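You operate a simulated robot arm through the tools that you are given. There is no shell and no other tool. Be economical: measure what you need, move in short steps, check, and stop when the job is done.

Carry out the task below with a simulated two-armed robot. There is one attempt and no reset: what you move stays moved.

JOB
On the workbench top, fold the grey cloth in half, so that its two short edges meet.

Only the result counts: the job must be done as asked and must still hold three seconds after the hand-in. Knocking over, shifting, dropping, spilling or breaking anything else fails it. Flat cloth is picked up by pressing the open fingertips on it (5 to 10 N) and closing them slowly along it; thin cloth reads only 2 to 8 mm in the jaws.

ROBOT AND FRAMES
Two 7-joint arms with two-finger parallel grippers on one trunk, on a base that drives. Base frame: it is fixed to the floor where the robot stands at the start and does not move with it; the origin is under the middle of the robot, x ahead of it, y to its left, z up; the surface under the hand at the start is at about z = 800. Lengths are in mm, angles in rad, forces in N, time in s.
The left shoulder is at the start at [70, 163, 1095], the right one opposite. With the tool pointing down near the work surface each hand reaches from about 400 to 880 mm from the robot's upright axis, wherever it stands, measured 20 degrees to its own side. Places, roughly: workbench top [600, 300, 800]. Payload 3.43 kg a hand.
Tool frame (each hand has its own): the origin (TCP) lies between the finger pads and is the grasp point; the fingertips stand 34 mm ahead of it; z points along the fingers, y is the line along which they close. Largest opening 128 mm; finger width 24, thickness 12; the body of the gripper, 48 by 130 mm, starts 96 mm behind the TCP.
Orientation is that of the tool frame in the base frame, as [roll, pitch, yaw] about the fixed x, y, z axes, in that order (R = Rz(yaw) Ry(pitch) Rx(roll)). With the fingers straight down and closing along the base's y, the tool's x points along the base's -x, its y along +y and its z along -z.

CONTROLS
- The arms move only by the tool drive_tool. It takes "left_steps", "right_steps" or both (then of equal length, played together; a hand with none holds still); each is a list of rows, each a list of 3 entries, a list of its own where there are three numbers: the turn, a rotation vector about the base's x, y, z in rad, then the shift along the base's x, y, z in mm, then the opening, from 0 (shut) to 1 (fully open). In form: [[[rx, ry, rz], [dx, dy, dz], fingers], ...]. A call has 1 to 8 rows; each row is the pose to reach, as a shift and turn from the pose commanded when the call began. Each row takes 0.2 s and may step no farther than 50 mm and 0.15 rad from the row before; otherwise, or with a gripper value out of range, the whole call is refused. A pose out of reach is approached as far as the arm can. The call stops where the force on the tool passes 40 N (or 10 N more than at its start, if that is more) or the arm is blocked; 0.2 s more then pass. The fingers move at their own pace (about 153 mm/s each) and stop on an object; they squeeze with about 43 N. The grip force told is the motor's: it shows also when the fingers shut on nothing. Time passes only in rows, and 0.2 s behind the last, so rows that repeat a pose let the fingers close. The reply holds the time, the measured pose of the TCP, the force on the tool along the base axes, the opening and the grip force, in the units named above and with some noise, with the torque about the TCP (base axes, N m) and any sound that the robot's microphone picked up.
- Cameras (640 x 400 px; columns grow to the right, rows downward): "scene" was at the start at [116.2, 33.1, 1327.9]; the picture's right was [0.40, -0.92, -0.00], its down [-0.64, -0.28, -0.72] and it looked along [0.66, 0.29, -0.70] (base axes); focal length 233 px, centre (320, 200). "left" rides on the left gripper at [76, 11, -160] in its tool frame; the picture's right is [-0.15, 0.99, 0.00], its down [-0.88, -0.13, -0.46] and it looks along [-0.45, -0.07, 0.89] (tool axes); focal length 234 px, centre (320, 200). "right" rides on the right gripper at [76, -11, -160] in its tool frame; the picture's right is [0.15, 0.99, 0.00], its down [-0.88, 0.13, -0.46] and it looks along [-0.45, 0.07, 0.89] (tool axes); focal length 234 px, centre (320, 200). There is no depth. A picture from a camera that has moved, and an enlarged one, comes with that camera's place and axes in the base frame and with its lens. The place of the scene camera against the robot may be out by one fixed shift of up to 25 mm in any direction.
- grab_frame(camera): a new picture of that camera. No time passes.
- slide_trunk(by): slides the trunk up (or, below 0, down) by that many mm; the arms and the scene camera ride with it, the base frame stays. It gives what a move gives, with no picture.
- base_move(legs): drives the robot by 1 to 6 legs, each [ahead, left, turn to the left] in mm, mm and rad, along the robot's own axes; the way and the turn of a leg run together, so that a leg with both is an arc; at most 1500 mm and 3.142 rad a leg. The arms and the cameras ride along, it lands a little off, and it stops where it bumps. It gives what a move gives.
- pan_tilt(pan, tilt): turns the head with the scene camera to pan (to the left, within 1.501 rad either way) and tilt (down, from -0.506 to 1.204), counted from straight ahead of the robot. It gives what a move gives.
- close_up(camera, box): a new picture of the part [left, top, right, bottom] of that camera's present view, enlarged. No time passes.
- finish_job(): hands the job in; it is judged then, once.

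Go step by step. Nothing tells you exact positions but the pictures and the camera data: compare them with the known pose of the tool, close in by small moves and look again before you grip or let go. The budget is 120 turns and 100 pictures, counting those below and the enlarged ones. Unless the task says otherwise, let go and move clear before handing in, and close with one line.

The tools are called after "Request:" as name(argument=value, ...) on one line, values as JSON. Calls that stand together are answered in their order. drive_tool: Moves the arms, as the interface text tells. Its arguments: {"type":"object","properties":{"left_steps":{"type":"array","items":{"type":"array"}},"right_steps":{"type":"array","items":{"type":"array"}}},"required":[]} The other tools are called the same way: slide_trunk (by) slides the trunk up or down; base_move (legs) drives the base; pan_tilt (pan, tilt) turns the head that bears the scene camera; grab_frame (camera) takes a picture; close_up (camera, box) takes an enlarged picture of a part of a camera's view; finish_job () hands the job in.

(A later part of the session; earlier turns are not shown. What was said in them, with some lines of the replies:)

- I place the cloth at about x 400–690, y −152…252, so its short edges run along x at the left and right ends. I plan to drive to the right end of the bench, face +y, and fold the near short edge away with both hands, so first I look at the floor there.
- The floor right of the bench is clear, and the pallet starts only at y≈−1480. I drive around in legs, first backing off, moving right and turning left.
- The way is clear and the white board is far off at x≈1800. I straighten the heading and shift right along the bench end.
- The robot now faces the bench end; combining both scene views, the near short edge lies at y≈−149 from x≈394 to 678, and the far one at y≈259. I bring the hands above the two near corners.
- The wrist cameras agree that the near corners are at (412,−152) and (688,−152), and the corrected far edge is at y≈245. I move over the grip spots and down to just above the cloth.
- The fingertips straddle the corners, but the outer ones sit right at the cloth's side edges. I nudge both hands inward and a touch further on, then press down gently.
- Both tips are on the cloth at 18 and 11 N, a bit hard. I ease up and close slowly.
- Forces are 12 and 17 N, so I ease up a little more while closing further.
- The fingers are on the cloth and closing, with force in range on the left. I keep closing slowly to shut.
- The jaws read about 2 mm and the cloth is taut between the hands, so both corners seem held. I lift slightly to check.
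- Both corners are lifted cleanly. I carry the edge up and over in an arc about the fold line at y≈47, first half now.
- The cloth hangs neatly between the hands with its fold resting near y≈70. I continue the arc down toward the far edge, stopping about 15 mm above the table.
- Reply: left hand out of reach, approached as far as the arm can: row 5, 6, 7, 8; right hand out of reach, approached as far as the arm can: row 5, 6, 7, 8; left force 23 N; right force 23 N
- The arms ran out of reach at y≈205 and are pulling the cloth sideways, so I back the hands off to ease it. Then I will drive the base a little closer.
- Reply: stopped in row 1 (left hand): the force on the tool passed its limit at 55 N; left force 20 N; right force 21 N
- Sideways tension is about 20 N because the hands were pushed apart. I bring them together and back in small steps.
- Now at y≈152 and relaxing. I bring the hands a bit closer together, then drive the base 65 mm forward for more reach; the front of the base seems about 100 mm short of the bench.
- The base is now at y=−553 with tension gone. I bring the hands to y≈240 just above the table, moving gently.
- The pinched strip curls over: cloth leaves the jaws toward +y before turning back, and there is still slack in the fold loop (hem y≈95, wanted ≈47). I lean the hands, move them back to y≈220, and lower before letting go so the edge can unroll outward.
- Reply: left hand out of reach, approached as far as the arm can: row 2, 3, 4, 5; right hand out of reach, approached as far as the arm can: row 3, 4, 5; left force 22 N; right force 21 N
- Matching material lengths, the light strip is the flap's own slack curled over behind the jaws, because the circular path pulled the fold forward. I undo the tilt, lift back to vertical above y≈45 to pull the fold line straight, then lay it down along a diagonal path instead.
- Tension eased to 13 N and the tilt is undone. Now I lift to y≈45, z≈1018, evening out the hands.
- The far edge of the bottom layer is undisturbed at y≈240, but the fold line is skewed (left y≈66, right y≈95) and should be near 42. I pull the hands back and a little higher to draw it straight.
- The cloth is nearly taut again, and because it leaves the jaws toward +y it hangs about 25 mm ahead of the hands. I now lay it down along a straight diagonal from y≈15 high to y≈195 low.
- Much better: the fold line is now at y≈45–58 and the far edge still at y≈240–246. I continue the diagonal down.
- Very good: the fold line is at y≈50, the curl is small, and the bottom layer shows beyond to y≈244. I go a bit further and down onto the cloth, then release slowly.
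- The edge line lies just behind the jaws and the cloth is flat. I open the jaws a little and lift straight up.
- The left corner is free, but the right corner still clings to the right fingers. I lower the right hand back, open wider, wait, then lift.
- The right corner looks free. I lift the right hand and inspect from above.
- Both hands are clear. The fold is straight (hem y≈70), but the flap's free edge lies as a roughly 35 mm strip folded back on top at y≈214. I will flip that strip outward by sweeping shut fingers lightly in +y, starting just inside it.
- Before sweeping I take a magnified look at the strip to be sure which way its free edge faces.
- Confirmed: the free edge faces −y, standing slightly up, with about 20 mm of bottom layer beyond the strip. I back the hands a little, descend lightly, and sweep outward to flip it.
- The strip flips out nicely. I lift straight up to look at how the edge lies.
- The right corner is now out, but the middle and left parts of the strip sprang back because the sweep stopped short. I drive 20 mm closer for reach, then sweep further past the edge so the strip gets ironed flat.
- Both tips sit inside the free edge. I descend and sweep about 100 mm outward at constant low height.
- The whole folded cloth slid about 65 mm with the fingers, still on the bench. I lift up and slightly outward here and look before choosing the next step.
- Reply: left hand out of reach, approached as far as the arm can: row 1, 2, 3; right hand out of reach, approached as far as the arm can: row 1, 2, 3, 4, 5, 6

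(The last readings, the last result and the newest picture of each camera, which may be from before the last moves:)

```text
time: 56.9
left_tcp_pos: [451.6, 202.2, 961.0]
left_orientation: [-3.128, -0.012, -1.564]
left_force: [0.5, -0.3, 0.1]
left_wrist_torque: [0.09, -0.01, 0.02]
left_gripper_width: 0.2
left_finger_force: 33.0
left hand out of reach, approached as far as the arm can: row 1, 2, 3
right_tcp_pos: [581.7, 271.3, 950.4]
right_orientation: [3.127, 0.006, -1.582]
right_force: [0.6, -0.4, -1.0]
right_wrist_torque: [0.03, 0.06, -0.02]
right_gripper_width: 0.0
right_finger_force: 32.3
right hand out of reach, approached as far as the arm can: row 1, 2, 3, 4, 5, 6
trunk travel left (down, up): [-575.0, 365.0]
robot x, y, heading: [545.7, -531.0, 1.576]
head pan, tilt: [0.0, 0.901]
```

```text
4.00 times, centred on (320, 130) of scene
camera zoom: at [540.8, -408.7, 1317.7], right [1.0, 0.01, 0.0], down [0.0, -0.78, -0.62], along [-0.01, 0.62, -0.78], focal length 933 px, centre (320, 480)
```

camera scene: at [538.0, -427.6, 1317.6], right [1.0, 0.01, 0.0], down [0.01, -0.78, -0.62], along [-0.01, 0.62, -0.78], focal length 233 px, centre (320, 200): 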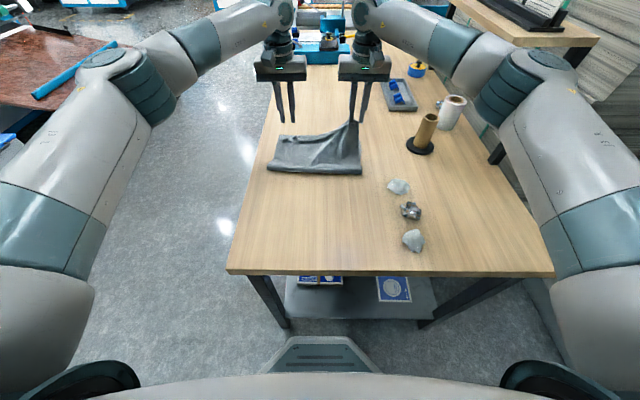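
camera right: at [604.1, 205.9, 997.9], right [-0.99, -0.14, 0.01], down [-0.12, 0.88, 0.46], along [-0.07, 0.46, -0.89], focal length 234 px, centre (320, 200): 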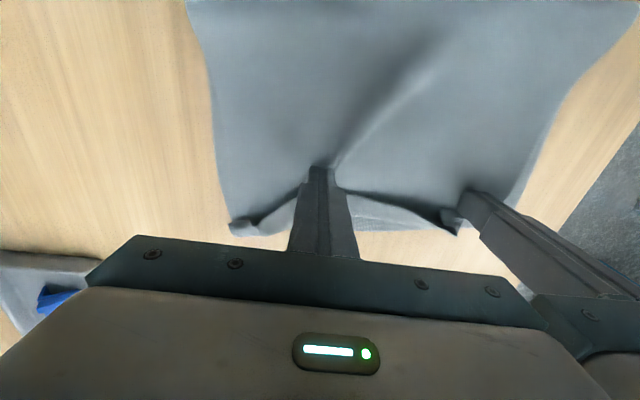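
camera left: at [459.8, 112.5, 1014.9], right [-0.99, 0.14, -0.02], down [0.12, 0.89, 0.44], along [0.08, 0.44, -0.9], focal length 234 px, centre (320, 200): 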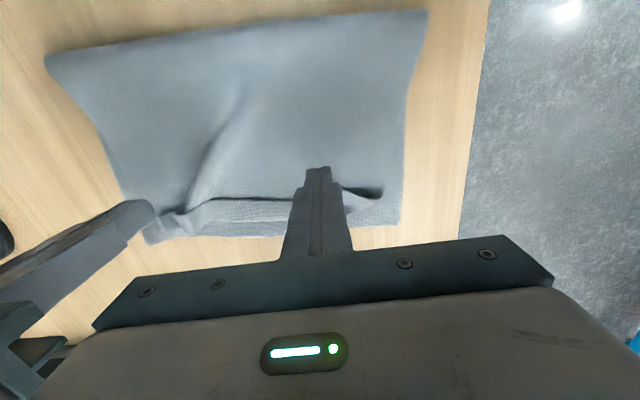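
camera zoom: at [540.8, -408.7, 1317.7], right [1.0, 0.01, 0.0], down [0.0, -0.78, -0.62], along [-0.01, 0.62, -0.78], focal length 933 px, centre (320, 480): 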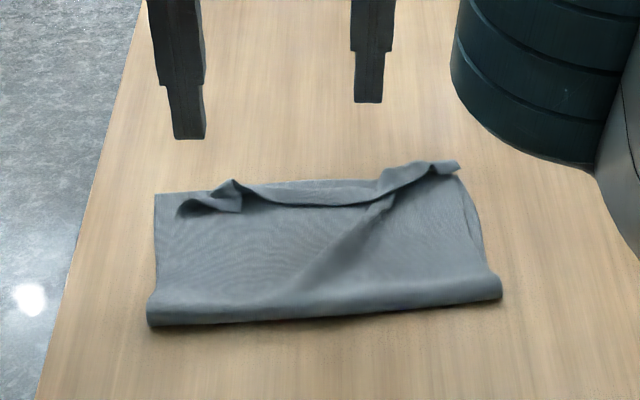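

The right arm is at an awkward limit with its forearm low over the right side. I check the full scene for clearance before moving it.

Request:
grab_frame(camera="scene")

```text
29 pictures are left
camera scene: at [540.8, -408.7, 1317.7], right [1.0, 0.01, 0.0], down [0.0, -0.78, -0.62], along [-0.01, 0.62, -0.78], focal length 233 px, centre (320, 200)
```

scene: 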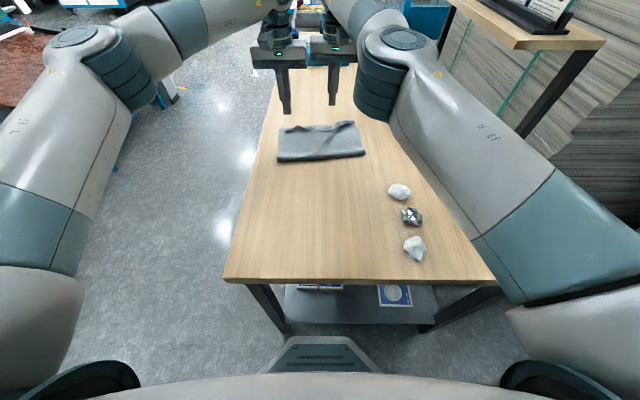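

Clearance is fine. The folded cloth now lies with its hem from (414,139) to (698,172). I will pinch the hem near both its corners and pull the folded cloth back about 75–105 mm, which also straightens it; first I move the hands above the hem.

Request:
drive_tool(right_steps=[[[0, 0, 0], [15, -20, 0], 0.1], [[0, 0, 0], [35, -45, -10], 0.2], [[0, 0, 0], [55, -65, -30], 0.3], [[0, 0, 0], [75, -80, -60], 0.3], [[0, 0, 0], [86, -91, -90], 0.3]], left_steps=[[[0, 0, 0], [-2, -10, -15], 0.1], [[0, 0, 0], [-4, -25, -35], 0.2], [[0, 0, 0], [-6, -38, -60], 0.3], [[0, 0, 0], [-7, -44, -85], 0.3], [[0, 0, 0], [-7, -47, -100], 0.3]])

Request:
close_up(camera="scene", box=[240, 80, 400, 180])

Request:
grab_frame(camera="right")

```text
time: 58.1
left_tcp_pos: [443.2, 154.8, 861.3]
left_orientation: [-3.126, -0.014, -1.567]
left_force: [0.6, 0.3, 0.4]
left_wrist_torque: [-0.02, 0.02, -0.03]
left_gripper_width: 38.5
left_finger_force: 0.1
right_tcp_pos: [604.9, 283.4, 923.4]
right_orientation: [3.129, 0.003, -1.58]
right_force: [-0.7, 0.0, 0.0]
right_wrist_torque: [0.02, -0.01, 0.0]
right_gripper_width: 38.5
right_finger_force: 0.1
right hand out of reach, approached as far as the arm can: row 1, 2, 3, 4, 5
trunk travel left (down, up): [-575.0, 365.0]
robot x, y, heading: [544.3, -533.2, 1.582]
head pan, tilt: [0.0, 0.901]
```

```text
4.00 times, centred on (320, 130) of scene
camera zoom: at [537.4, -406.5, 1317.5], right [1.0, 0.01, 0.0], down [0.01, -0.78, -0.62], along [0.0, 0.62, -0.78], focal length 933 px, centre (320, 480)
```

zoom: 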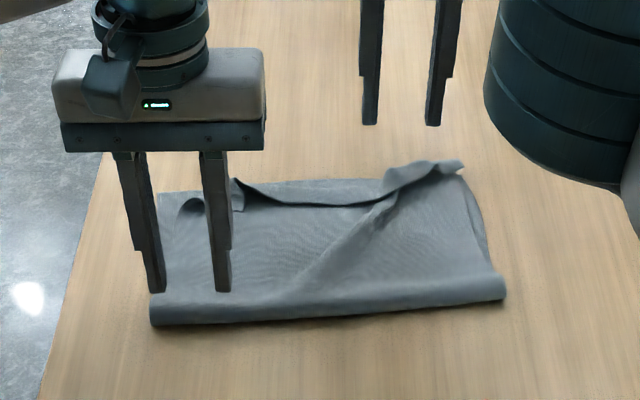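

```text
27 pictures are left
camera right: at [618.2, 206.1, 1082.9], right [-0.99, -0.14, 0.01], down [-0.12, 0.88, 0.46], along [-0.07, 0.45, -0.89], focal length 234 px, centre (320, 200)
```

right: 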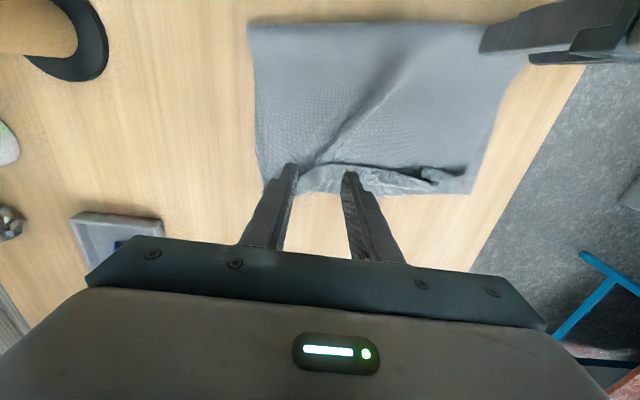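

The left hand is over the hem, but the right arm is stuck at full stretch. I raise it and pull it back toward the robot in larger steps.

Request:
drive_tool(right_steps=[[[0, 0, 0], [5, -30, 20], 0.3], [[0, 0, 0], [10, -65, 40], 0.3], [[0, 0, 0], [15, -100, 55], 0.3], [[0, 0, 0], [20, -140, 60], 0.3], [[0, 0, 0], [25, -180, 60], 0.3], [[0, 0, 0], [30, -220, 60], 0.3]])

```text
time: 59.5
left_tcp_pos: [443.0, 155.5, 861.0]
left_orientation: [-3.126, -0.014, -1.568]
left_force: [0.0, 0.7, -0.1]
left_wrist_torque: [0.02, 0.01, 0.0]
left_gripper_width: 38.2
left_finger_force: 0.2
right_tcp_pos: [602.2, 276.4, 969.8]
right_orientation: [3.13, 0.004, -1.581]
right_force: [0.0, 0.6, -0.2]
right_wrist_torque: [0.02, 0.01, -0.02]
right_gripper_width: 38.4
right_finger_force: 0.1
right hand out of reach, approached as far as the arm can: row 1, 2, 3, 4, 5, 6
trunk travel left (down, up): [-575.0, 365.0]
robot x, y, heading: [548.5, -531.8, 1.577]
head pan, tilt: [0.0, 0.901]
```

The right arm is locked straight, so a pure pull does not bend the elbow. I try leaning the hand (fingers forward) with some sideways motion to get it out of the singularity.

Request:
drive_tool(right_steps=[[[0.12, 0, 0], [20, 0, 20], 0.3], [[0.24, 0, 0], [45, -10, 40], 0.3], [[0.36, 0, 0], [70, -20, 60], 0.3], [[0.48, 0, 0], [95, -40, 80], 0.3], [[0.6, 0, 0], [110, -60, 100], 0.3]])

```text
time: 60.7
left_tcp_pos: [440.9, 151.8, 865.4]
left_orientation: [-3.124, -0.006, -1.565]
left_force: [-1.2, -0.6, -0.2]
left_wrist_torque: [0.11, -0.05, -0.01]
left_gripper_width: 38.5
left_finger_force: 0.0
right_tcp_pos: [603.4, 294.4, 1117.9]
right_orientation: [3.121, 0.251, -1.575]
right_force: [-0.5, -1.3, 0.7]
right_wrist_torque: [0.12, -0.06, -0.01]
right_gripper_width: 38.4
right_finger_force: 0.0
right hand out of reach, approached as far as the arm can: row 1, 2, 3, 4, 5
trunk travel left (down, up): [-575.0, 365.0]
robot x, y, heading: [549.2, -530.9, 1.584]
head pan, tilt: [0.0, 0.901]
```

The right hand rose to z≈1118 with some lean. I try pulling it back again from here.

Request:
drive_tool(right_steps=[[[0, 0, 0], [10, -30, 10], 0.3], [[0, 0, 0], [20, -70, 20], 0.3], [[0, 0, 0], [30, -110, 20], 0.3], [[0, 0, 0], [35, -150, 10], 0.3], [[0, 0, 0], [40, -190, 0], 0.3]])

Request:
grab_frame(camera="scene")

```text
time: 61.9
left_tcp_pos: [443.9, 154.7, 861.0]
left_orientation: [-3.126, -0.016, -1.567]
left_force: [0.0, 0.3, 0.1]
left_wrist_torque: [-0.01, 0.0, 0.02]
left_gripper_width: 38.1
left_finger_force: 0.1
right_tcp_pos: [622.3, 282.2, 1164.9]
right_orientation: [3.121, 0.243, -1.576]
right_force: [-0.2, 0.5, 0.9]
right_wrist_torque: [0.01, -0.01, -0.01]
right_gripper_width: 38.4
right_finger_force: 0.0
right hand out of reach, approached as far as the arm can: row 1, 2, 3, 4, 5
trunk travel left (down, up): [-575.0, 365.0]
robot x, y, heading: [549.6, -529.5, 1.579]
head pan, tilt: [0.0, 0.901]
```

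```text
26 pictures are left
camera scene: at [538.0, -407.0, 1317.6], right [1.0, 0.01, 0.0], down [0.01, -0.78, -0.62], along [-0.01, 0.62, -0.78], focal length 233 px, centre (320, 200)
```

scene: 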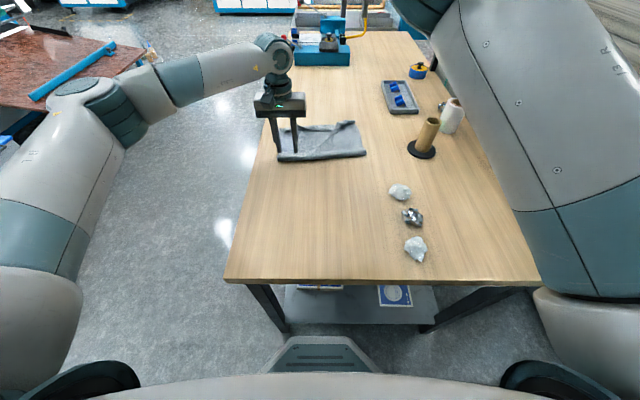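

The left arm is fine; the right arm is still straight. I combine more lean with a large pull toward its own shoulder.

Request:
drive_tool(right_steps=[[[0.14, 0, -0.05], [15, -40, 0], 0.3], [[0.28, 0, -0.1], [30, -80, 0], 0.3], [[0.42, 0, -0.15], [45, -120, 0], 0.3], [[0.55, 0, -0.2], [55, -165, 0], 0.3], [[0.69, 0, -0.2], [65, -210, 0], 0.3], [[0.8, 0, -0.2], [75, -255, 0], 0.3], [[0.8, 0, -0.2], [85, -300, 0], 0.3], [[0.8, 0, -0.2], [90, -345, 0], 0.3]])

```text
time: 63.9
left_tcp_pos: [443.0, 155.5, 861.7]
left_orientation: [-3.129, -0.014, -1.568]
left_force: [-0.1, -0.5, 0.1]
left_wrist_torque: [-0.04, 0.01, 0.02]
left_gripper_width: 38.5
left_finger_force: 0.1
right_tcp_pos: [513.3, 271.5, 1349.6]
right_orientation: [3.027, 0.769, -1.838]
right_force: [-1.1, 0.2, 0.2]
right_wrist_torque: [-0.02, 0.02, 0.03]
right_gripper_width: 38.7
right_finger_force: 0.1
right hand out of reach, approached as far as the arm can: row 1, 2, 3, 4, 5, 6, 7, 8
trunk travel left (down, up): [-575.0, 365.0]
robot x, y, heading: [549.6, -533.2, 1.581]
head pan, tilt: [0.0, 0.901]
stopped in row 8 (right hand): the arm was blocked; the commanded pose is now the measured one
```

The right hand went up to z≈1350 and reports being blocked, so I look before anything else.

Request:
pan_tilt(pan=-0.3, tilt=0.3)

Request:
grab_frame(camera="scene")

```text
time: 64.9
left_tcp_pos: [443.1, 155.5, 861.6]
left_orientation: [-3.125, -0.014, -1.566]
left_force: [-0.1, -0.5, -0.1]
left_wrist_torque: [0.04, 0.0, 0.01]
left_gripper_width: 38.5
left_finger_force: 0.0
right_tcp_pos: [510.9, 270.3, 1349.6]
right_orientation: [3.027, 0.768, -1.837]
right_force: [0.1, 0.2, -0.3]
right_wrist_torque: [-0.04, -0.02, -0.01]
right_gripper_width: 38.3
right_finger_force: 0.0
trunk travel left (down, up): [-575.0, 365.0]
robot x, y, heading: [549.6, -533.5, 1.577]
head pan, tilt: [-0.3, 0.3]
```

```text
25 pictures are left
camera scene: at [564.9, -392.7, 1369.7], right [0.96, -0.29, 0.0], down [-0.09, -0.28, -0.95], along [0.27, 0.91, -0.3], focal length 233 px, centre (320, 200)
```

scene: 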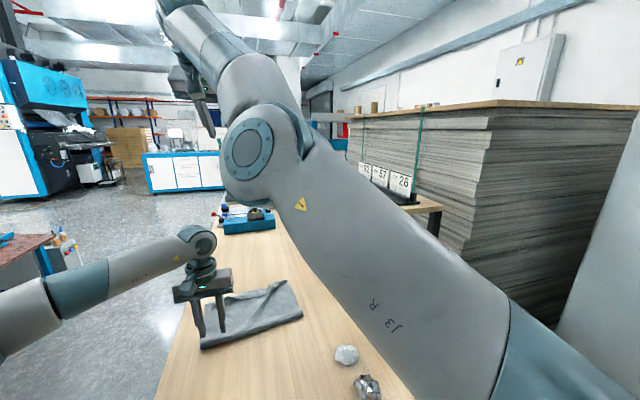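

The right elbow is now bent with the forearm raised, clear of everything. I pull the hand back and outward at height to recover a normal posture.

Request:
drive_tool(right_steps=[[[0, 0, 0.03], [12, -25, 0], 0.3], [[0, 0, 0.06], [25, -55, 0], 0.3], [[0, 0, 0.1], [40, -85, 0], 0.3], [[0, 0, 0.14], [60, -115, 0], 0.3], [[0, 0, 0.18], [80, -145, 0], 0.3], [[0, 0, 0.22], [100, -175, 0], 0.3], [[0, 0, 0.26], [120, -205, -10], 0.3], [[0, 0, 0.26], [140, -235, -20], 0.3]])

Request:
grab_frame(camera="scene")

```text
time: 66.7
left_tcp_pos: [443.9, 155.4, 860.8]
left_orientation: [-3.13, -0.015, -1.567]
left_force: [0.2, -0.5, -0.3]
left_wrist_torque: [0.02, 0.02, -0.01]
left_gripper_width: 38.5
left_finger_force: 0.1
right_tcp_pos: [654.4, 33.3, 1327.8]
right_orientation: [3.029, 0.769, -1.576]
right_force: [0.2, -0.1, 0.3]
right_wrist_torque: [0.0, 0.01, 0.04]
right_gripper_width: 38.7
right_finger_force: 0.1
trunk travel left (down, up): [-575.0, 365.0]
robot x, y, heading: [546.3, -535.4, 1.583]
head pan, tilt: [-0.3, 0.3]
```

```text
24 pictures are left
camera scene: at [566.2, -393.3, 1369.9], right [0.96, -0.29, 0.0], down [-0.09, -0.28, -0.96], along [0.27, 0.91, -0.3], focal length 233 px, centre (320, 200)
```

scene: 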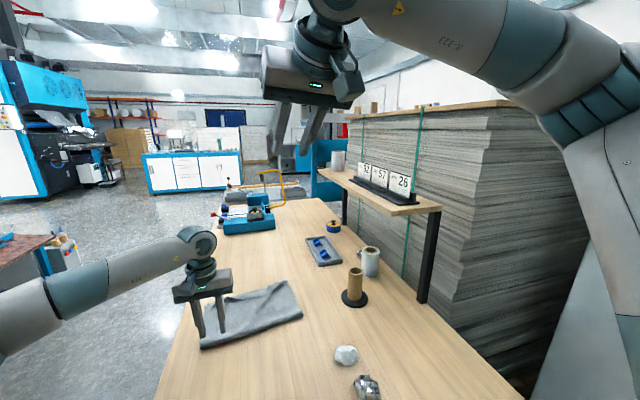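

The right arm is back in a normal elbow-out posture. I undo the lean and bring the hand down toward the right hem corner.

Request:
drive_tool(right_steps=[[[-0.1, 0, 0], [2, 8, -45], 0.3], [[-0.2, 0, 0], [4, 16, -90], 0.3], [[-0.3, 0, 0], [6, 24, -135], 0.3], [[-0.4, 0, 0], [8, 32, -180], 0.3], [[-0.5, 0, 0], [10, 45, -225], 0.3], [[-0.6, 0, 0], [12, 60, -270], 0.3], [[-0.7, 0, 0], [12, 75, -315], 0.3], [[-0.77, 0, 0], [12, 90, -360], 0.3]])

Request:
pan_tilt(pan=0.0, tilt=0.9)

```text
time: 68.5
left_tcp_pos: [443.9, 157.3, 859.8]
left_orientation: [-3.127, -0.015, -1.567]
left_force: [0.0, 0.0, 0.3]
left_wrist_torque: [-0.02, -0.05, -0.03]
left_gripper_width: 38.3
left_finger_force: 0.0
right_tcp_pos: [660.3, 124.3, 972.2]
right_orientation: [3.033, -0.004, -1.575]
right_force: [0.3, 0.2, -0.3]
right_wrist_torque: [-0.03, -0.02, 0.0]
right_gripper_width: 38.5
right_finger_force: 0.0
trunk travel left (down, up): [-575.0, 365.0]
robot x, y, heading: [549.4, -532.5, 1.581]
head pan, tilt: [-0.3, 0.3]
```

```text
time: 69.5
left_tcp_pos: [443.3, 155.4, 860.6]
left_orientation: [-3.128, -0.014, -1.567]
left_force: [0.5, 0.0, -0.4]
left_wrist_torque: [0.01, -0.01, 0.0]
left_gripper_width: 38.3
left_finger_force: 0.1
right_tcp_pos: [659.2, 123.8, 971.7]
right_orientation: [3.033, 0.001, -1.575]
right_force: [-0.6, 0.7, -1.0]
right_wrist_torque: [0.0, 0.01, -0.05]
right_gripper_width: 38.4
right_finger_force: 0.1
trunk travel left (down, up): [-575.0, 365.0]
robot x, y, heading: [548.2, -535.6, 1.575]
head pan, tilt: [0.0, 0.901]
```

Now I level the right hand and move it above the right hem corner.

Request:
drive_tool(right_steps=[[[0, -0.03, 0], [3, 18, -35], 0.3], [[0, -0.06, 0], [6, 36, -70], 0.3], [[0, -0.1, 0], [8, 50, -100], 0.3], [[0, -0.1, 0], [8, 56, -110], 0.3]])

Request:
close_up(camera="scene", box=[240, 80, 400, 180])

```text
time: 70.5
left_tcp_pos: [442.9, 155.0, 860.4]
left_orientation: [-3.126, -0.013, -1.568]
left_force: [-0.1, -0.4, -0.9]
left_wrist_torque: [0.04, 0.0, 0.03]
left_gripper_width: 38.1
left_finger_force: 0.1
right_tcp_pos: [670.3, 179.2, 861.1]
right_orientation: [3.132, 0.0, -1.575]
right_force: [-0.4, 0.9, 0.4]
right_wrist_torque: [-0.03, 0.02, -0.01]
right_gripper_width: 38.5
right_finger_force: 0.1
trunk travel left (down, up): [-575.0, 365.0]
robot x, y, heading: [547.2, -530.2, 1.578]
head pan, tilt: [0.0, 0.901]
```

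```text
4.00 times, centred on (320, 130) of scene
camera zoom: at [537.8, -406.7, 1317.5], right [1.0, 0.01, 0.0], down [0.01, -0.78, -0.62], along [-0.01, 0.62, -0.78], focal length 933 px, centre (320, 480)
```

zoom: 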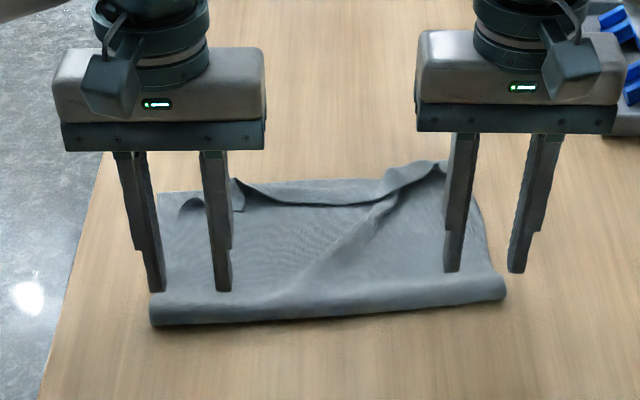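

The fingertips will land on the hem. I shift the hands slightly inward and forward, then lower to contact.

Request:
drive_tool(left_steps=[[[0, 0, 0], [7, 6, -10], 0.3], [[0, 0, 0], [7, 6, -20], 0.3], [[0, 0, 0], [7, 6, -24], 0.3]], right_steps=[[[0, 0, 0], [-13, 8, -10], 0.3], [[0, 0, 0], [-13, 8, -20], 0.3], [[0, 0, 0], [-13, 8, -24], 0.3]])

```text
time: 71.3
left_tcp_pos: [451.0, 161.0, 837.4]
left_orientation: [-3.126, -0.014, -1.567]
left_force: [0.1, -0.3, 1.1]
left_wrist_torque: [0.02, 0.03, 0.02]
left_gripper_width: 38.3
left_finger_force: 0.1
right_tcp_pos: [656.6, 186.6, 837.3]
right_orientation: [3.133, 0.002, -1.575]
right_force: [-0.2, -1.4, 3.6]
right_wrist_torque: [-0.04, -0.13, -0.01]
right_gripper_width: 38.7
right_finger_force: 0.2
trunk travel left (down, up): [-575.0, 365.0]
robot x, y, heading: [550.5, -534.1, 1.578]
head pan, tilt: [0.0, 0.901]
```

Light contact. I press slightly more and close slowly.

Request:
drive_tool(left_steps=[[[0, 0, 0], [0, 0, -1], 0.3], [[0, 0, 0], [0, 0, -1], 0.24], [[0, 0, 0], [0, 0, -1], 0.18], [[0, 0, 0], [0, 0, -1], 0.12], [[0, 0, 0], [0, 0, -1], 0.06], [[0, 0, 0], [0, 0, -1], 0], [[0, 0, 0], [0, 0, -1], 0]], right_steps=[[[0, 0, 0], [0, 0, -0.6], 0.3], [[0, 0, 0], [0, 0, -0.6], 0.24], [[0, 0, 0], [0, 0, -0.6], 0.18], [[0, 0, 0], [0, 0, -0.6], 0.12], [[0, 0, 0], [0, 0, -0.6], 0.06], [[0, 0, 0], [0, 0, -0.6], 0], [[0, 0, 0], [0, 0, -0.6], 0]])

Request:
close_up(camera="scene", box=[240, 80, 400, 180])

```text
time: 72.9
left_tcp_pos: [451.6, 160.9, 836.8]
left_orientation: [-3.127, -0.012, -1.568]
left_force: [0.6, -0.1, 1.0]
left_wrist_torque: [0.06, -0.04, -0.05]
left_gripper_width: 1.7
left_finger_force: 36.5
right_tcp_pos: [654.9, 186.9, 836.4]
right_orientation: [3.133, 0.001, -1.575]
right_force: [-1.2, -0.8, 9.7]
right_wrist_torque: [-0.01, -0.02, 0.05]
right_gripper_width: 2.2
right_finger_force: 36.6
trunk travel left (down, up): [-575.0, 365.0]
robot x, y, heading: [544.5, -535.0, 1.573]
head pan, tilt: [0.0, 0.901]
```

```text
4.00 times, centred on (320, 130) of scene
camera zoom: at [537.5, -407.9, 1317.7], right [1.0, 0.01, 0.0], down [0.01, -0.78, -0.62], along [-0.01, 0.62, -0.78], focal length 933 px, centre (320, 480)
```

zoom: 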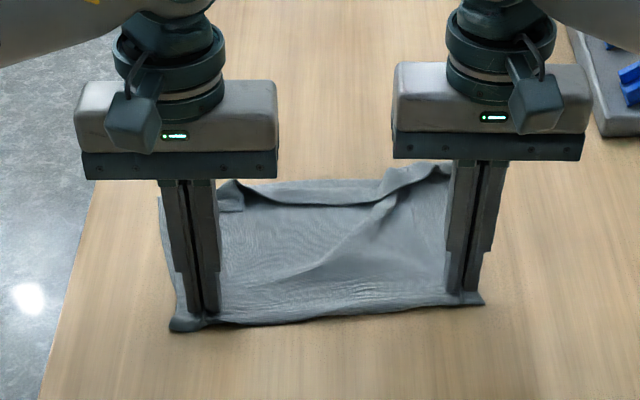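

The hem is gripped. I can use gravity: lifting the hem until the folded cloth hangs free should let the turned-up strip fall open and the two edges align, and then I lay it down toward me. I lift now.

Request:
drive_tool(left_steps=[[[0, 0, 0], [0, 0, 15], 0], [[0, 0, 0], [0, 2, 40], 0], [[0, 0, 0], [0, 4, 70], 0], [[0, 0, 0], [0, 6, 105], 0], [[0, 0, 0], [0, 8, 140], 0], [[0, 0, 0], [0, 9, 175], 0], [[0, 0, 0], [0, 9, 205], 0], [[0, 0, 0], [0, 9, 230], 0]], right_steps=[[[0, 0, 0], [0, 0, 15], 0], [[0, 0, 0], [0, -3, 40], 0], [[0, 0, 0], [0, -7, 70], 0], [[0, 0, 0], [0, -11, 105], 0], [[0, 0, 0], [0, -14, 140], 0], [[0, 0, 0], [0, -17, 175], 0], [[0, 0, 0], [0, -17, 205], 0], [[0, 0, 0], [0, -17, 230], 0]])

Request:
grab_frame(camera="scene")

Request:
grab_frame(camera="left")

```text
time: 74.7
left_tcp_pos: [450.4, 170.5, 1066.8]
left_orientation: [-3.128, -0.014, -1.568]
left_force: [2.5, 0.2, -0.5]
left_wrist_torque: [0.01, -0.03, -0.01]
left_gripper_width: 1.6
left_finger_force: 36.3
right_tcp_pos: [655.5, 168.9, 1066.9]
right_orientation: [3.132, 0.0, -1.574]
right_force: [-1.3, -0.5, -0.4]
right_wrist_torque: [0.0, 0.03, 0.05]
right_gripper_width: 1.9
right_finger_force: 36.6
trunk travel left (down, up): [-575.0, 365.0]
robot x, y, heading: [547.2, -533.7, 1.582]
head pan, tilt: [0.0, 0.901]
```

```text
21 pictures are left
camera scene: at [537.8, -407.7, 1317.6], right [1.0, 0.01, 0.0], down [0.01, -0.78, -0.62], along [-0.01, 0.62, -0.78], focal length 233 px, centre (320, 200)
```

scene: 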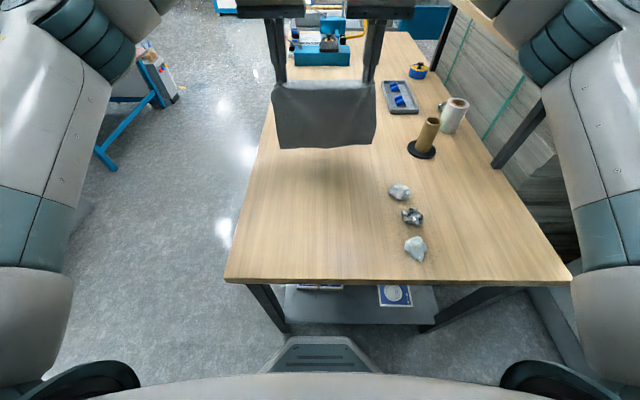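

```text
20 pictures are left
camera left: at [435.6, 95.8, 1226.5], right [-0.99, 0.14, -0.02], down [0.12, 0.89, 0.45], along [0.08, 0.44, -0.9], focal length 234 px, centre (320, 200)
```

left: 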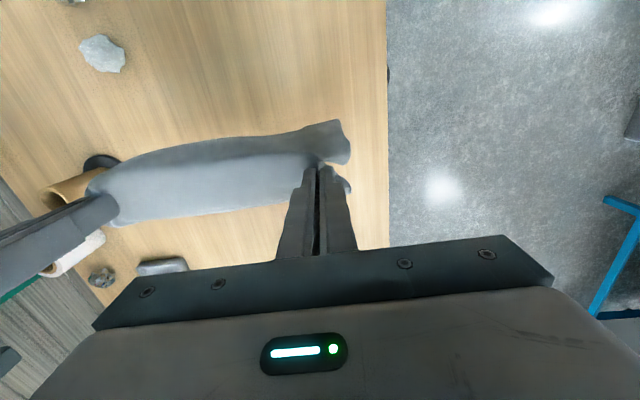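

The cloth hangs free and flat, strip apparently fallen open. I zoom in on the hanging edges.

Request:
close_up(camera="scene", box=[250, 70, 400, 164])

```text
4.26 times, centred on (325, 117) of scene
camera zoom: at [537.8, -407.7, 1317.6], right [1.0, 0.01, 0.0], down [0.01, -0.78, -0.62], along [-0.01, 0.62, -0.78], focal length 992 px, centre (299, 553)
```

zoom: 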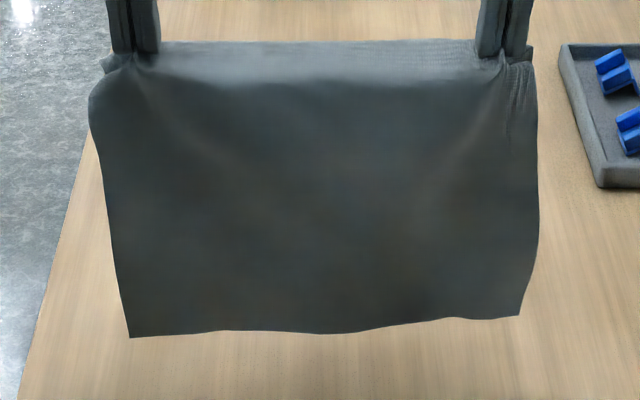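

Both layers hang straight. I lay the cloth down toward the robot, starting to trail backward before the edges touch, along a diagonal.

Request:
drive_tool(left_steps=[[[0, 0, 0], [0, -6, -15], 0], [[0, 0, 0], [0, -14, -32], 0], [[0, 0, 0], [0, -26, -50], 0], [[0, 0, 0], [0, -40, -66], 0], [[0, 0, 0], [0, -54, -82], 0], [[0, 0, 0], [0, -68, -98], 0], [[0, 0, 0], [0, -82, -113], 0], [[0, 0, 0], [0, -96, -128], 0]], right_steps=[[[0, 0, 0], [0, -6, -15], 0], [[0, 0, 0], [0, -14, -32], 0], [[0, 0, 0], [0, -26, -50], 0], [[0, 0, 0], [0, -40, -66], 0], [[0, 0, 0], [0, -54, -82], 0], [[0, 0, 0], [0, -68, -98], 0], [[0, 0, 0], [0, -82, -113], 0], [[0, 0, 0], [0, -96, -128], 0]])

Request:
grab_frame(camera="left")

Request:
grab_frame(camera="right")

```text
time: 76.5
left_tcp_pos: [447.0, 73.7, 938.0]
left_orientation: [-3.127, -0.014, -1.564]
left_force: [2.7, -0.6, 0.8]
left_wrist_torque: [0.0, -0.07, -0.02]
left_gripper_width: 1.9
left_finger_force: 36.5
right_tcp_pos: [657.0, 74.6, 937.4]
right_orientation: [3.132, 0.0, -1.575]
right_force: [-2.9, -0.3, 0.6]
right_wrist_torque: [0.01, 0.09, 0.04]
right_gripper_width: 1.9
right_finger_force: 36.7
trunk travel left (down, up): [-575.0, 365.0]
robot x, y, heading: [546.5, -531.3, 1.578]
head pan, tilt: [0.0, 0.901]
```

```text
18 pictures are left
camera left: at [433.8, -0.5, 1097.4], right [-0.99, 0.14, -0.02], down [0.12, 0.89, 0.45], along [0.08, 0.44, -0.9], focal length 234 px, centre (320, 200)
```

left: 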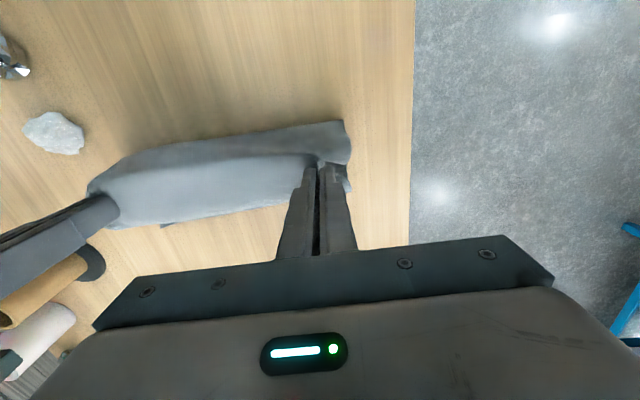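

```text
17 pictures are left
camera right: at [668.2, -1.2, 1096.1], right [-0.99, -0.14, 0.01], down [-0.12, 0.88, 0.46], along [-0.07, 0.45, -0.89], focal length 234 px, centre (320, 200)
```

right: 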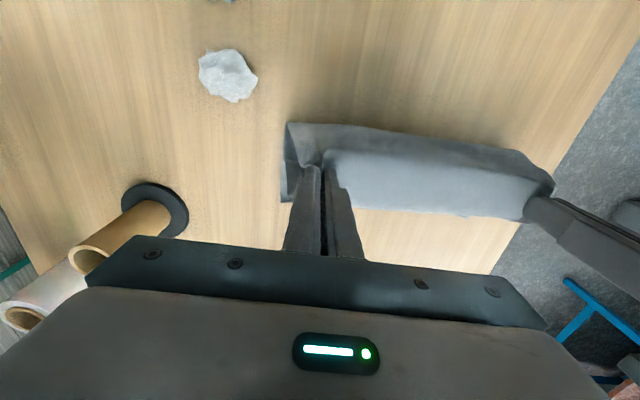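

I check from the scene camera how the lower edges lie.

Request:
close_up(camera="scene", box=[240, 90, 400, 190])

```text
4.00 times, centred on (320, 140) of scene
camera zoom: at [537.5, -406.7, 1317.6], right [1.0, 0.01, 0.0], down [0.01, -0.78, -0.62], along [-0.01, 0.62, -0.78], focal length 933 px, centre (320, 440)
```

zoom: 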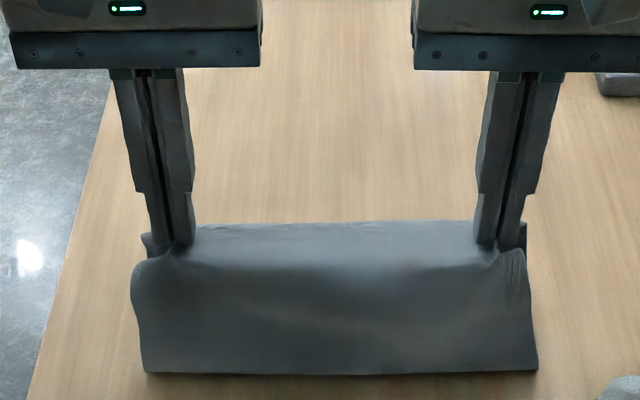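

The layers trail toward +y but belly forward at y≈47, so I now pull the hem back more strongly while lowering to draw both layers straight.

Request:
drive_tool(left_steps=[[[0, 0, 0], [0, -20, -2], 0], [[0, 0, 0], [0, -42, -5], 0], [[0, 0, 0], [0, -62, -15], 0], [[0, 0, 0], [0, -80, -32], 0], [[0, 0, 0], [0, -94, -48], 0], [[0, 0, 0], [0, -104, -65], 0], [[0, 0, 0], [0, -110, -82], 0], [[0, 0, 0], [0, -113, -96], 0]], right_steps=[[[0, 0, 0], [0, -20, -2], 0], [[0, 0, 0], [0, -42, -5], 0], [[0, 0, 0], [0, -62, -15], 0], [[0, 0, 0], [0, -80, -32], 0], [[0, 0, 0], [0, -94, -48], 0], [[0, 0, 0], [0, -104, -65], 0], [[0, 0, 0], [0, -110, -82], 0], [[0, 0, 0], [0, -113, -96], 0]])

Request:
close_up(camera="scene", box=[240, 110, 400, 210])

Request:
grab_frame(camera="left")

```text
time: 78.3
left_tcp_pos: [451.4, -38.4, 842.8]
left_orientation: [-3.127, -0.014, -1.567]
left_force: [0.1, 0.1, -0.2]
left_wrist_torque: [-0.02, -0.01, -0.02]
left_gripper_width: 1.6
left_finger_force: 36.3
right_tcp_pos: [654.7, -38.1, 840.8]
right_orientation: [3.133, 0.0, -1.574]
right_force: [0.6, 0.2, 0.7]
right_wrist_torque: [-0.02, -0.03, -0.01]
right_gripper_width: 2.0
right_finger_force: 36.8
trunk travel left (down, up): [-575.0, 365.0]
robot x, y, heading: [545.3, -532.4, 1.583]
head pan, tilt: [0.0, 0.901]
```

```text
4.00 times, centred on (320, 160) of scene
camera zoom: at [537.7, -406.6, 1317.6], right [1.0, 0.01, 0.0], down [0.01, -0.78, -0.62], along [-0.01, 0.62, -0.78], focal length 933 px, centre (320, 360)
```

zoom: 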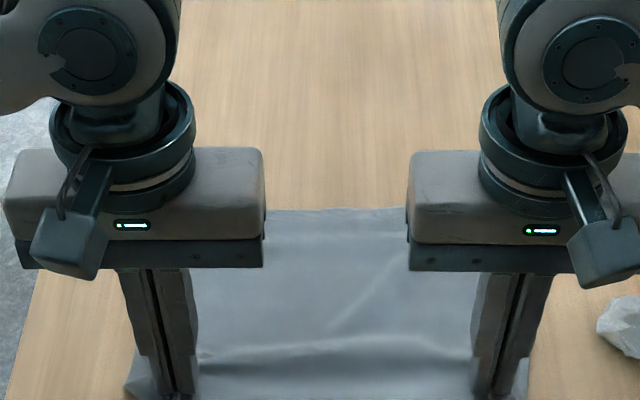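

```text
14 pictures are left
camera left: at [436.3, -113.2, 1001.9], right [-0.99, 0.14, -0.02], down [0.12, 0.89, 0.44], along [0.08, 0.44, -0.9], focal length 234 px, centre (320, 200)
```

left: 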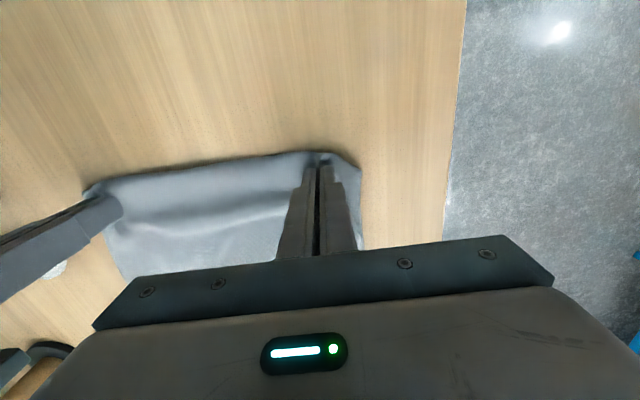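

The cloth lies nicely flat: hem at y≈−45, edges at y≈136. I tug slightly, set down, open the fingers slowly to spread the bunch, and lift.

Request:
drive_tool(left_steps=[[[0, 0, 0], [-3, -8, -2], 0], [[0, 0, 0], [-3, -8, -5], 0], [[0, 0, 0], [-3, -8, -5], 0.1], [[0, 0, 0], [-3, -8, -5], 0.2], [[0, 0, 0], [-3, -8, -5], 0.3], [[0, 0, 0], [-3, -8, -5], 0.35], [[0, 0, 0], [-3, -8, 0], 0.35], [[0, 0, 0], [-3, -8, 12], 0.35]], right_steps=[[[0, 0, 0], [3, -8, -2], 0], [[0, 0, 0], [3, -8, -4], 0], [[0, 0, 0], [3, -8, -4], 0.1], [[0, 0, 0], [3, -8, -4], 0.2], [[0, 0, 0], [3, -8, -4], 0.3], [[0, 0, 0], [3, -8, -4], 0.35], [[0, 0, 0], [3, -8, 0], 0.35], [[0, 0, 0], [3, -8, 12], 0.35]])

Request:
grab_frame(camera="left")

```text
time: 80.1
left_tcp_pos: [447.0, -47.4, 854.6]
left_orientation: [-3.126, -0.014, -1.567]
left_force: [0.2, -0.4, 0.4]
left_wrist_torque: [0.0, -0.01, -0.01]
left_gripper_width: 45.0
left_finger_force: 0.0
right_tcp_pos: [657.9, -46.9, 853.1]
right_orientation: [3.133, 0.0, -1.575]
right_force: [0.1, 0.3, -0.1]
right_wrist_torque: [0.01, -0.02, -0.02]
right_gripper_width: 44.8
right_finger_force: 0.1
trunk travel left (down, up): [-575.0, 365.0]
robot x, y, heading: [549.5, -531.6, 1.58]
head pan, tilt: [0.0, 0.901]
```

```text
13 pictures are left
camera left: at [432.4, -121.8, 1014.8], right [-0.99, 0.14, -0.02], down [0.12, 0.89, 0.44], along [0.08, 0.44, -0.9], focal length 234 px, centre (320, 200)
```

left: 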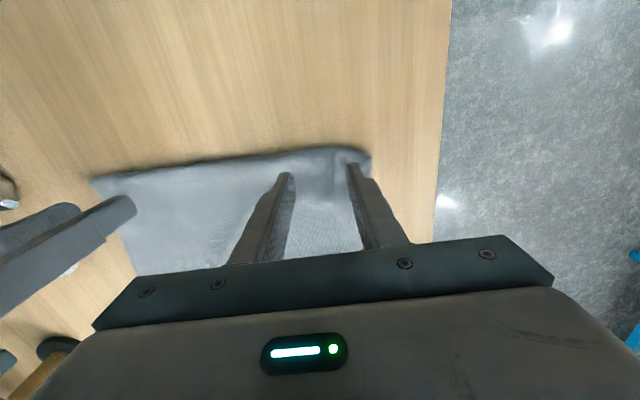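

Released without clinging. I lift and move the hands apart and back for a clear view.

Request:
drive_tool(left_steps=[[[0, 0, 0], [0, 0, 30], 0.35], [[0, 0, 0], [-20, 0, 65], 0.35], [[0, 0, 0], [-60, 0, 90], 0.35], [[0, 0, 0], [-100, 0, 110], 0.35], [[0, 0, 0], [-140, 0, 120], 0.35]], right_steps=[[[0, 0, 0], [0, 0, 30], 0.35], [[0, 0, 0], [20, 0, 65], 0.35], [[0, 0, 0], [60, 0, 90], 0.35], [[0, 0, 0], [100, 0, 110], 0.35], [[0, 0, 0], [140, 0, 120], 0.35]])

Request:
close_up(camera="scene", box=[240, 130, 400, 230])

Request:
grab_frame(camera="left")

```text
time: 81.3
left_tcp_pos: [308.7, -49.8, 974.3]
left_orientation: [-3.128, -0.014, -1.568]
left_force: [0.6, -0.8, -0.2]
left_wrist_torque: [0.01, 0.0, 0.0]
left_gripper_width: 44.9
left_finger_force: 0.1
right_tcp_pos: [800.4, -47.5, 975.2]
right_orientation: [3.132, 0.003, -1.572]
right_force: [-0.2, -0.4, 0.3]
right_wrist_torque: [0.04, 0.01, 0.0]
right_gripper_width: 44.8
right_finger_force: 0.1
trunk travel left (down, up): [-575.0, 365.0]
robot x, y, heading: [550.3, -533.7, 1.583]
head pan, tilt: [0.0, 0.901]
```

```text
4.00 times, centred on (320, 180) of scene
camera zoom: at [537.6, -408.3, 1317.7], right [1.0, 0.01, 0.0], down [0.01, -0.78, -0.62], along [-0.01, 0.62, -0.78], focal length 933 px, centre (320, 280)
```

zoom: 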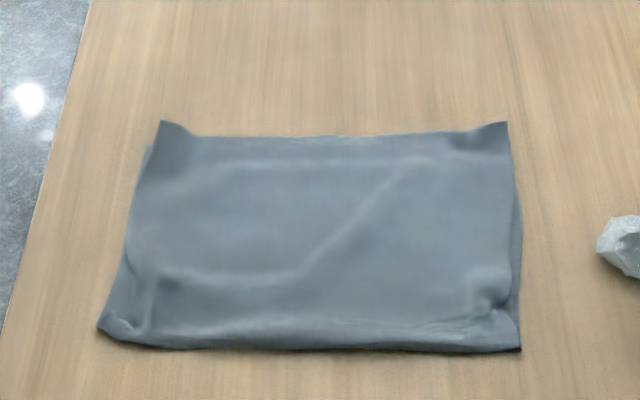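

```text
11 pictures are left
camera left: at [294.0, -123.7, 1134.3], right [-0.99, 0.14, -0.02], down [0.12, 0.89, 0.45], along [0.08, 0.44, -0.9], focal length 234 px, centre (320, 200)
```

left: 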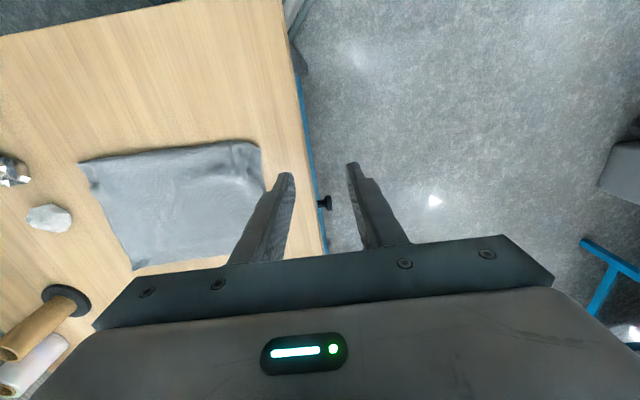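

The cloth now lies as a clean half: top layer about 202 mm long against half of 397 mm, so the edges should meet within several mm. I take one close look at the far edge.

Request:
close_up(camera="left", box=[70, 130, 280, 280])

Request:
close_up(camera="scene", box=[265, 152, 375, 192])

Request:
close_up(camera="right", box=[350, 130, 600, 290])

```text
2.67 times, centred on (175, 205) of left
camera zoom: at [294.0, -123.7, 1134.3], right [-0.99, 0.14, -0.02], down [0.12, 0.89, 0.45], along [0.08, 0.44, -0.9], focal length 624 px, centre (707, 187)
```

zoom: 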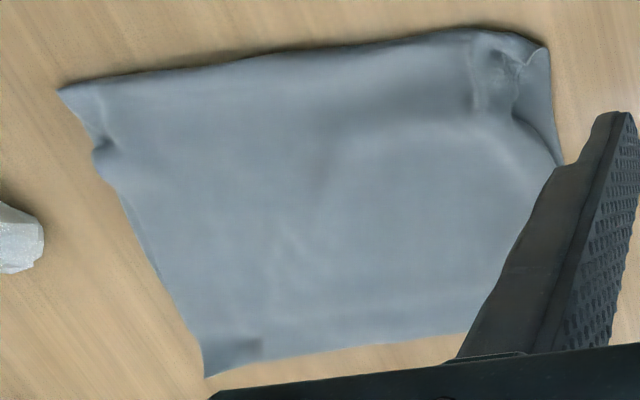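

```text
5.82 times, centred on (320, 172) of scene
camera zoom: at [537.6, -408.3, 1317.7], right [1.0, 0.01, 0.0], down [0.01, -0.78, -0.62], along [-0.01, 0.62, -0.78], focal length 1357 px, centre (320, 363)
```

zoom: 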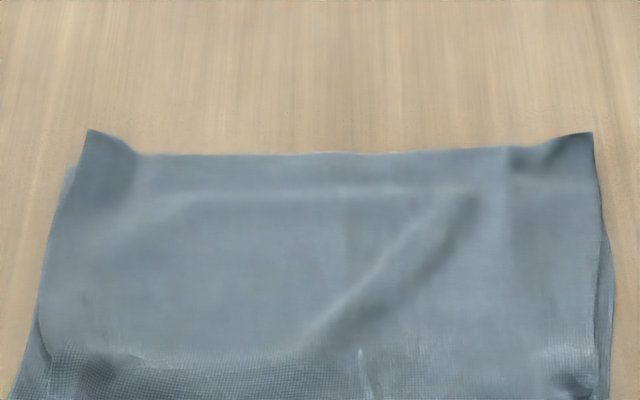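

```text
2.50 times, centred on (475, 210) of right
camera zoom: at [813.0, -123.1, 1133.5], right [-0.99, -0.14, 0.01], down [-0.12, 0.88, 0.46], along [-0.07, 0.45, -0.89], focal length 585 px, centre (-68, 175)
```

zoom: 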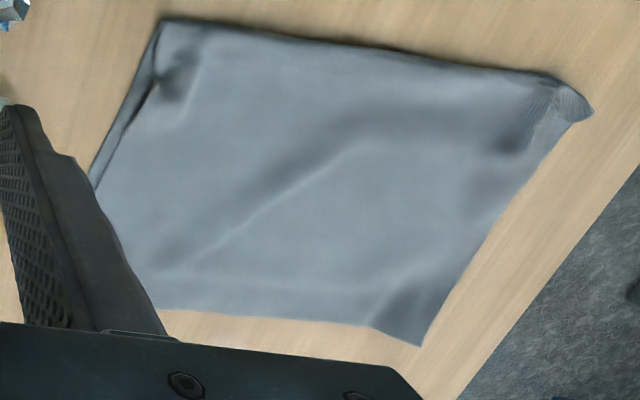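

The top layer's edge is within about 9 mm of the bottom layer's (202 mm + 193 mm of cloth), the fold is straight, and nothing else appears disturbed. Both hands are clear, so I hand in.

Request:
finish_job()

```text
The job is handed in.
```

I folded the grey cloth in half on the workbench and handed the job in. By my measurements its two short edges meet to within about 9 mm, and the two far corners stick up slightly. The folded cloth now lies at about y −76 to 126 mm, not centred where it first lay, because it slid while I was turning out a curled edge. Both grippers are empty and clear, and in the pictures nothing else on the bench looks moved.
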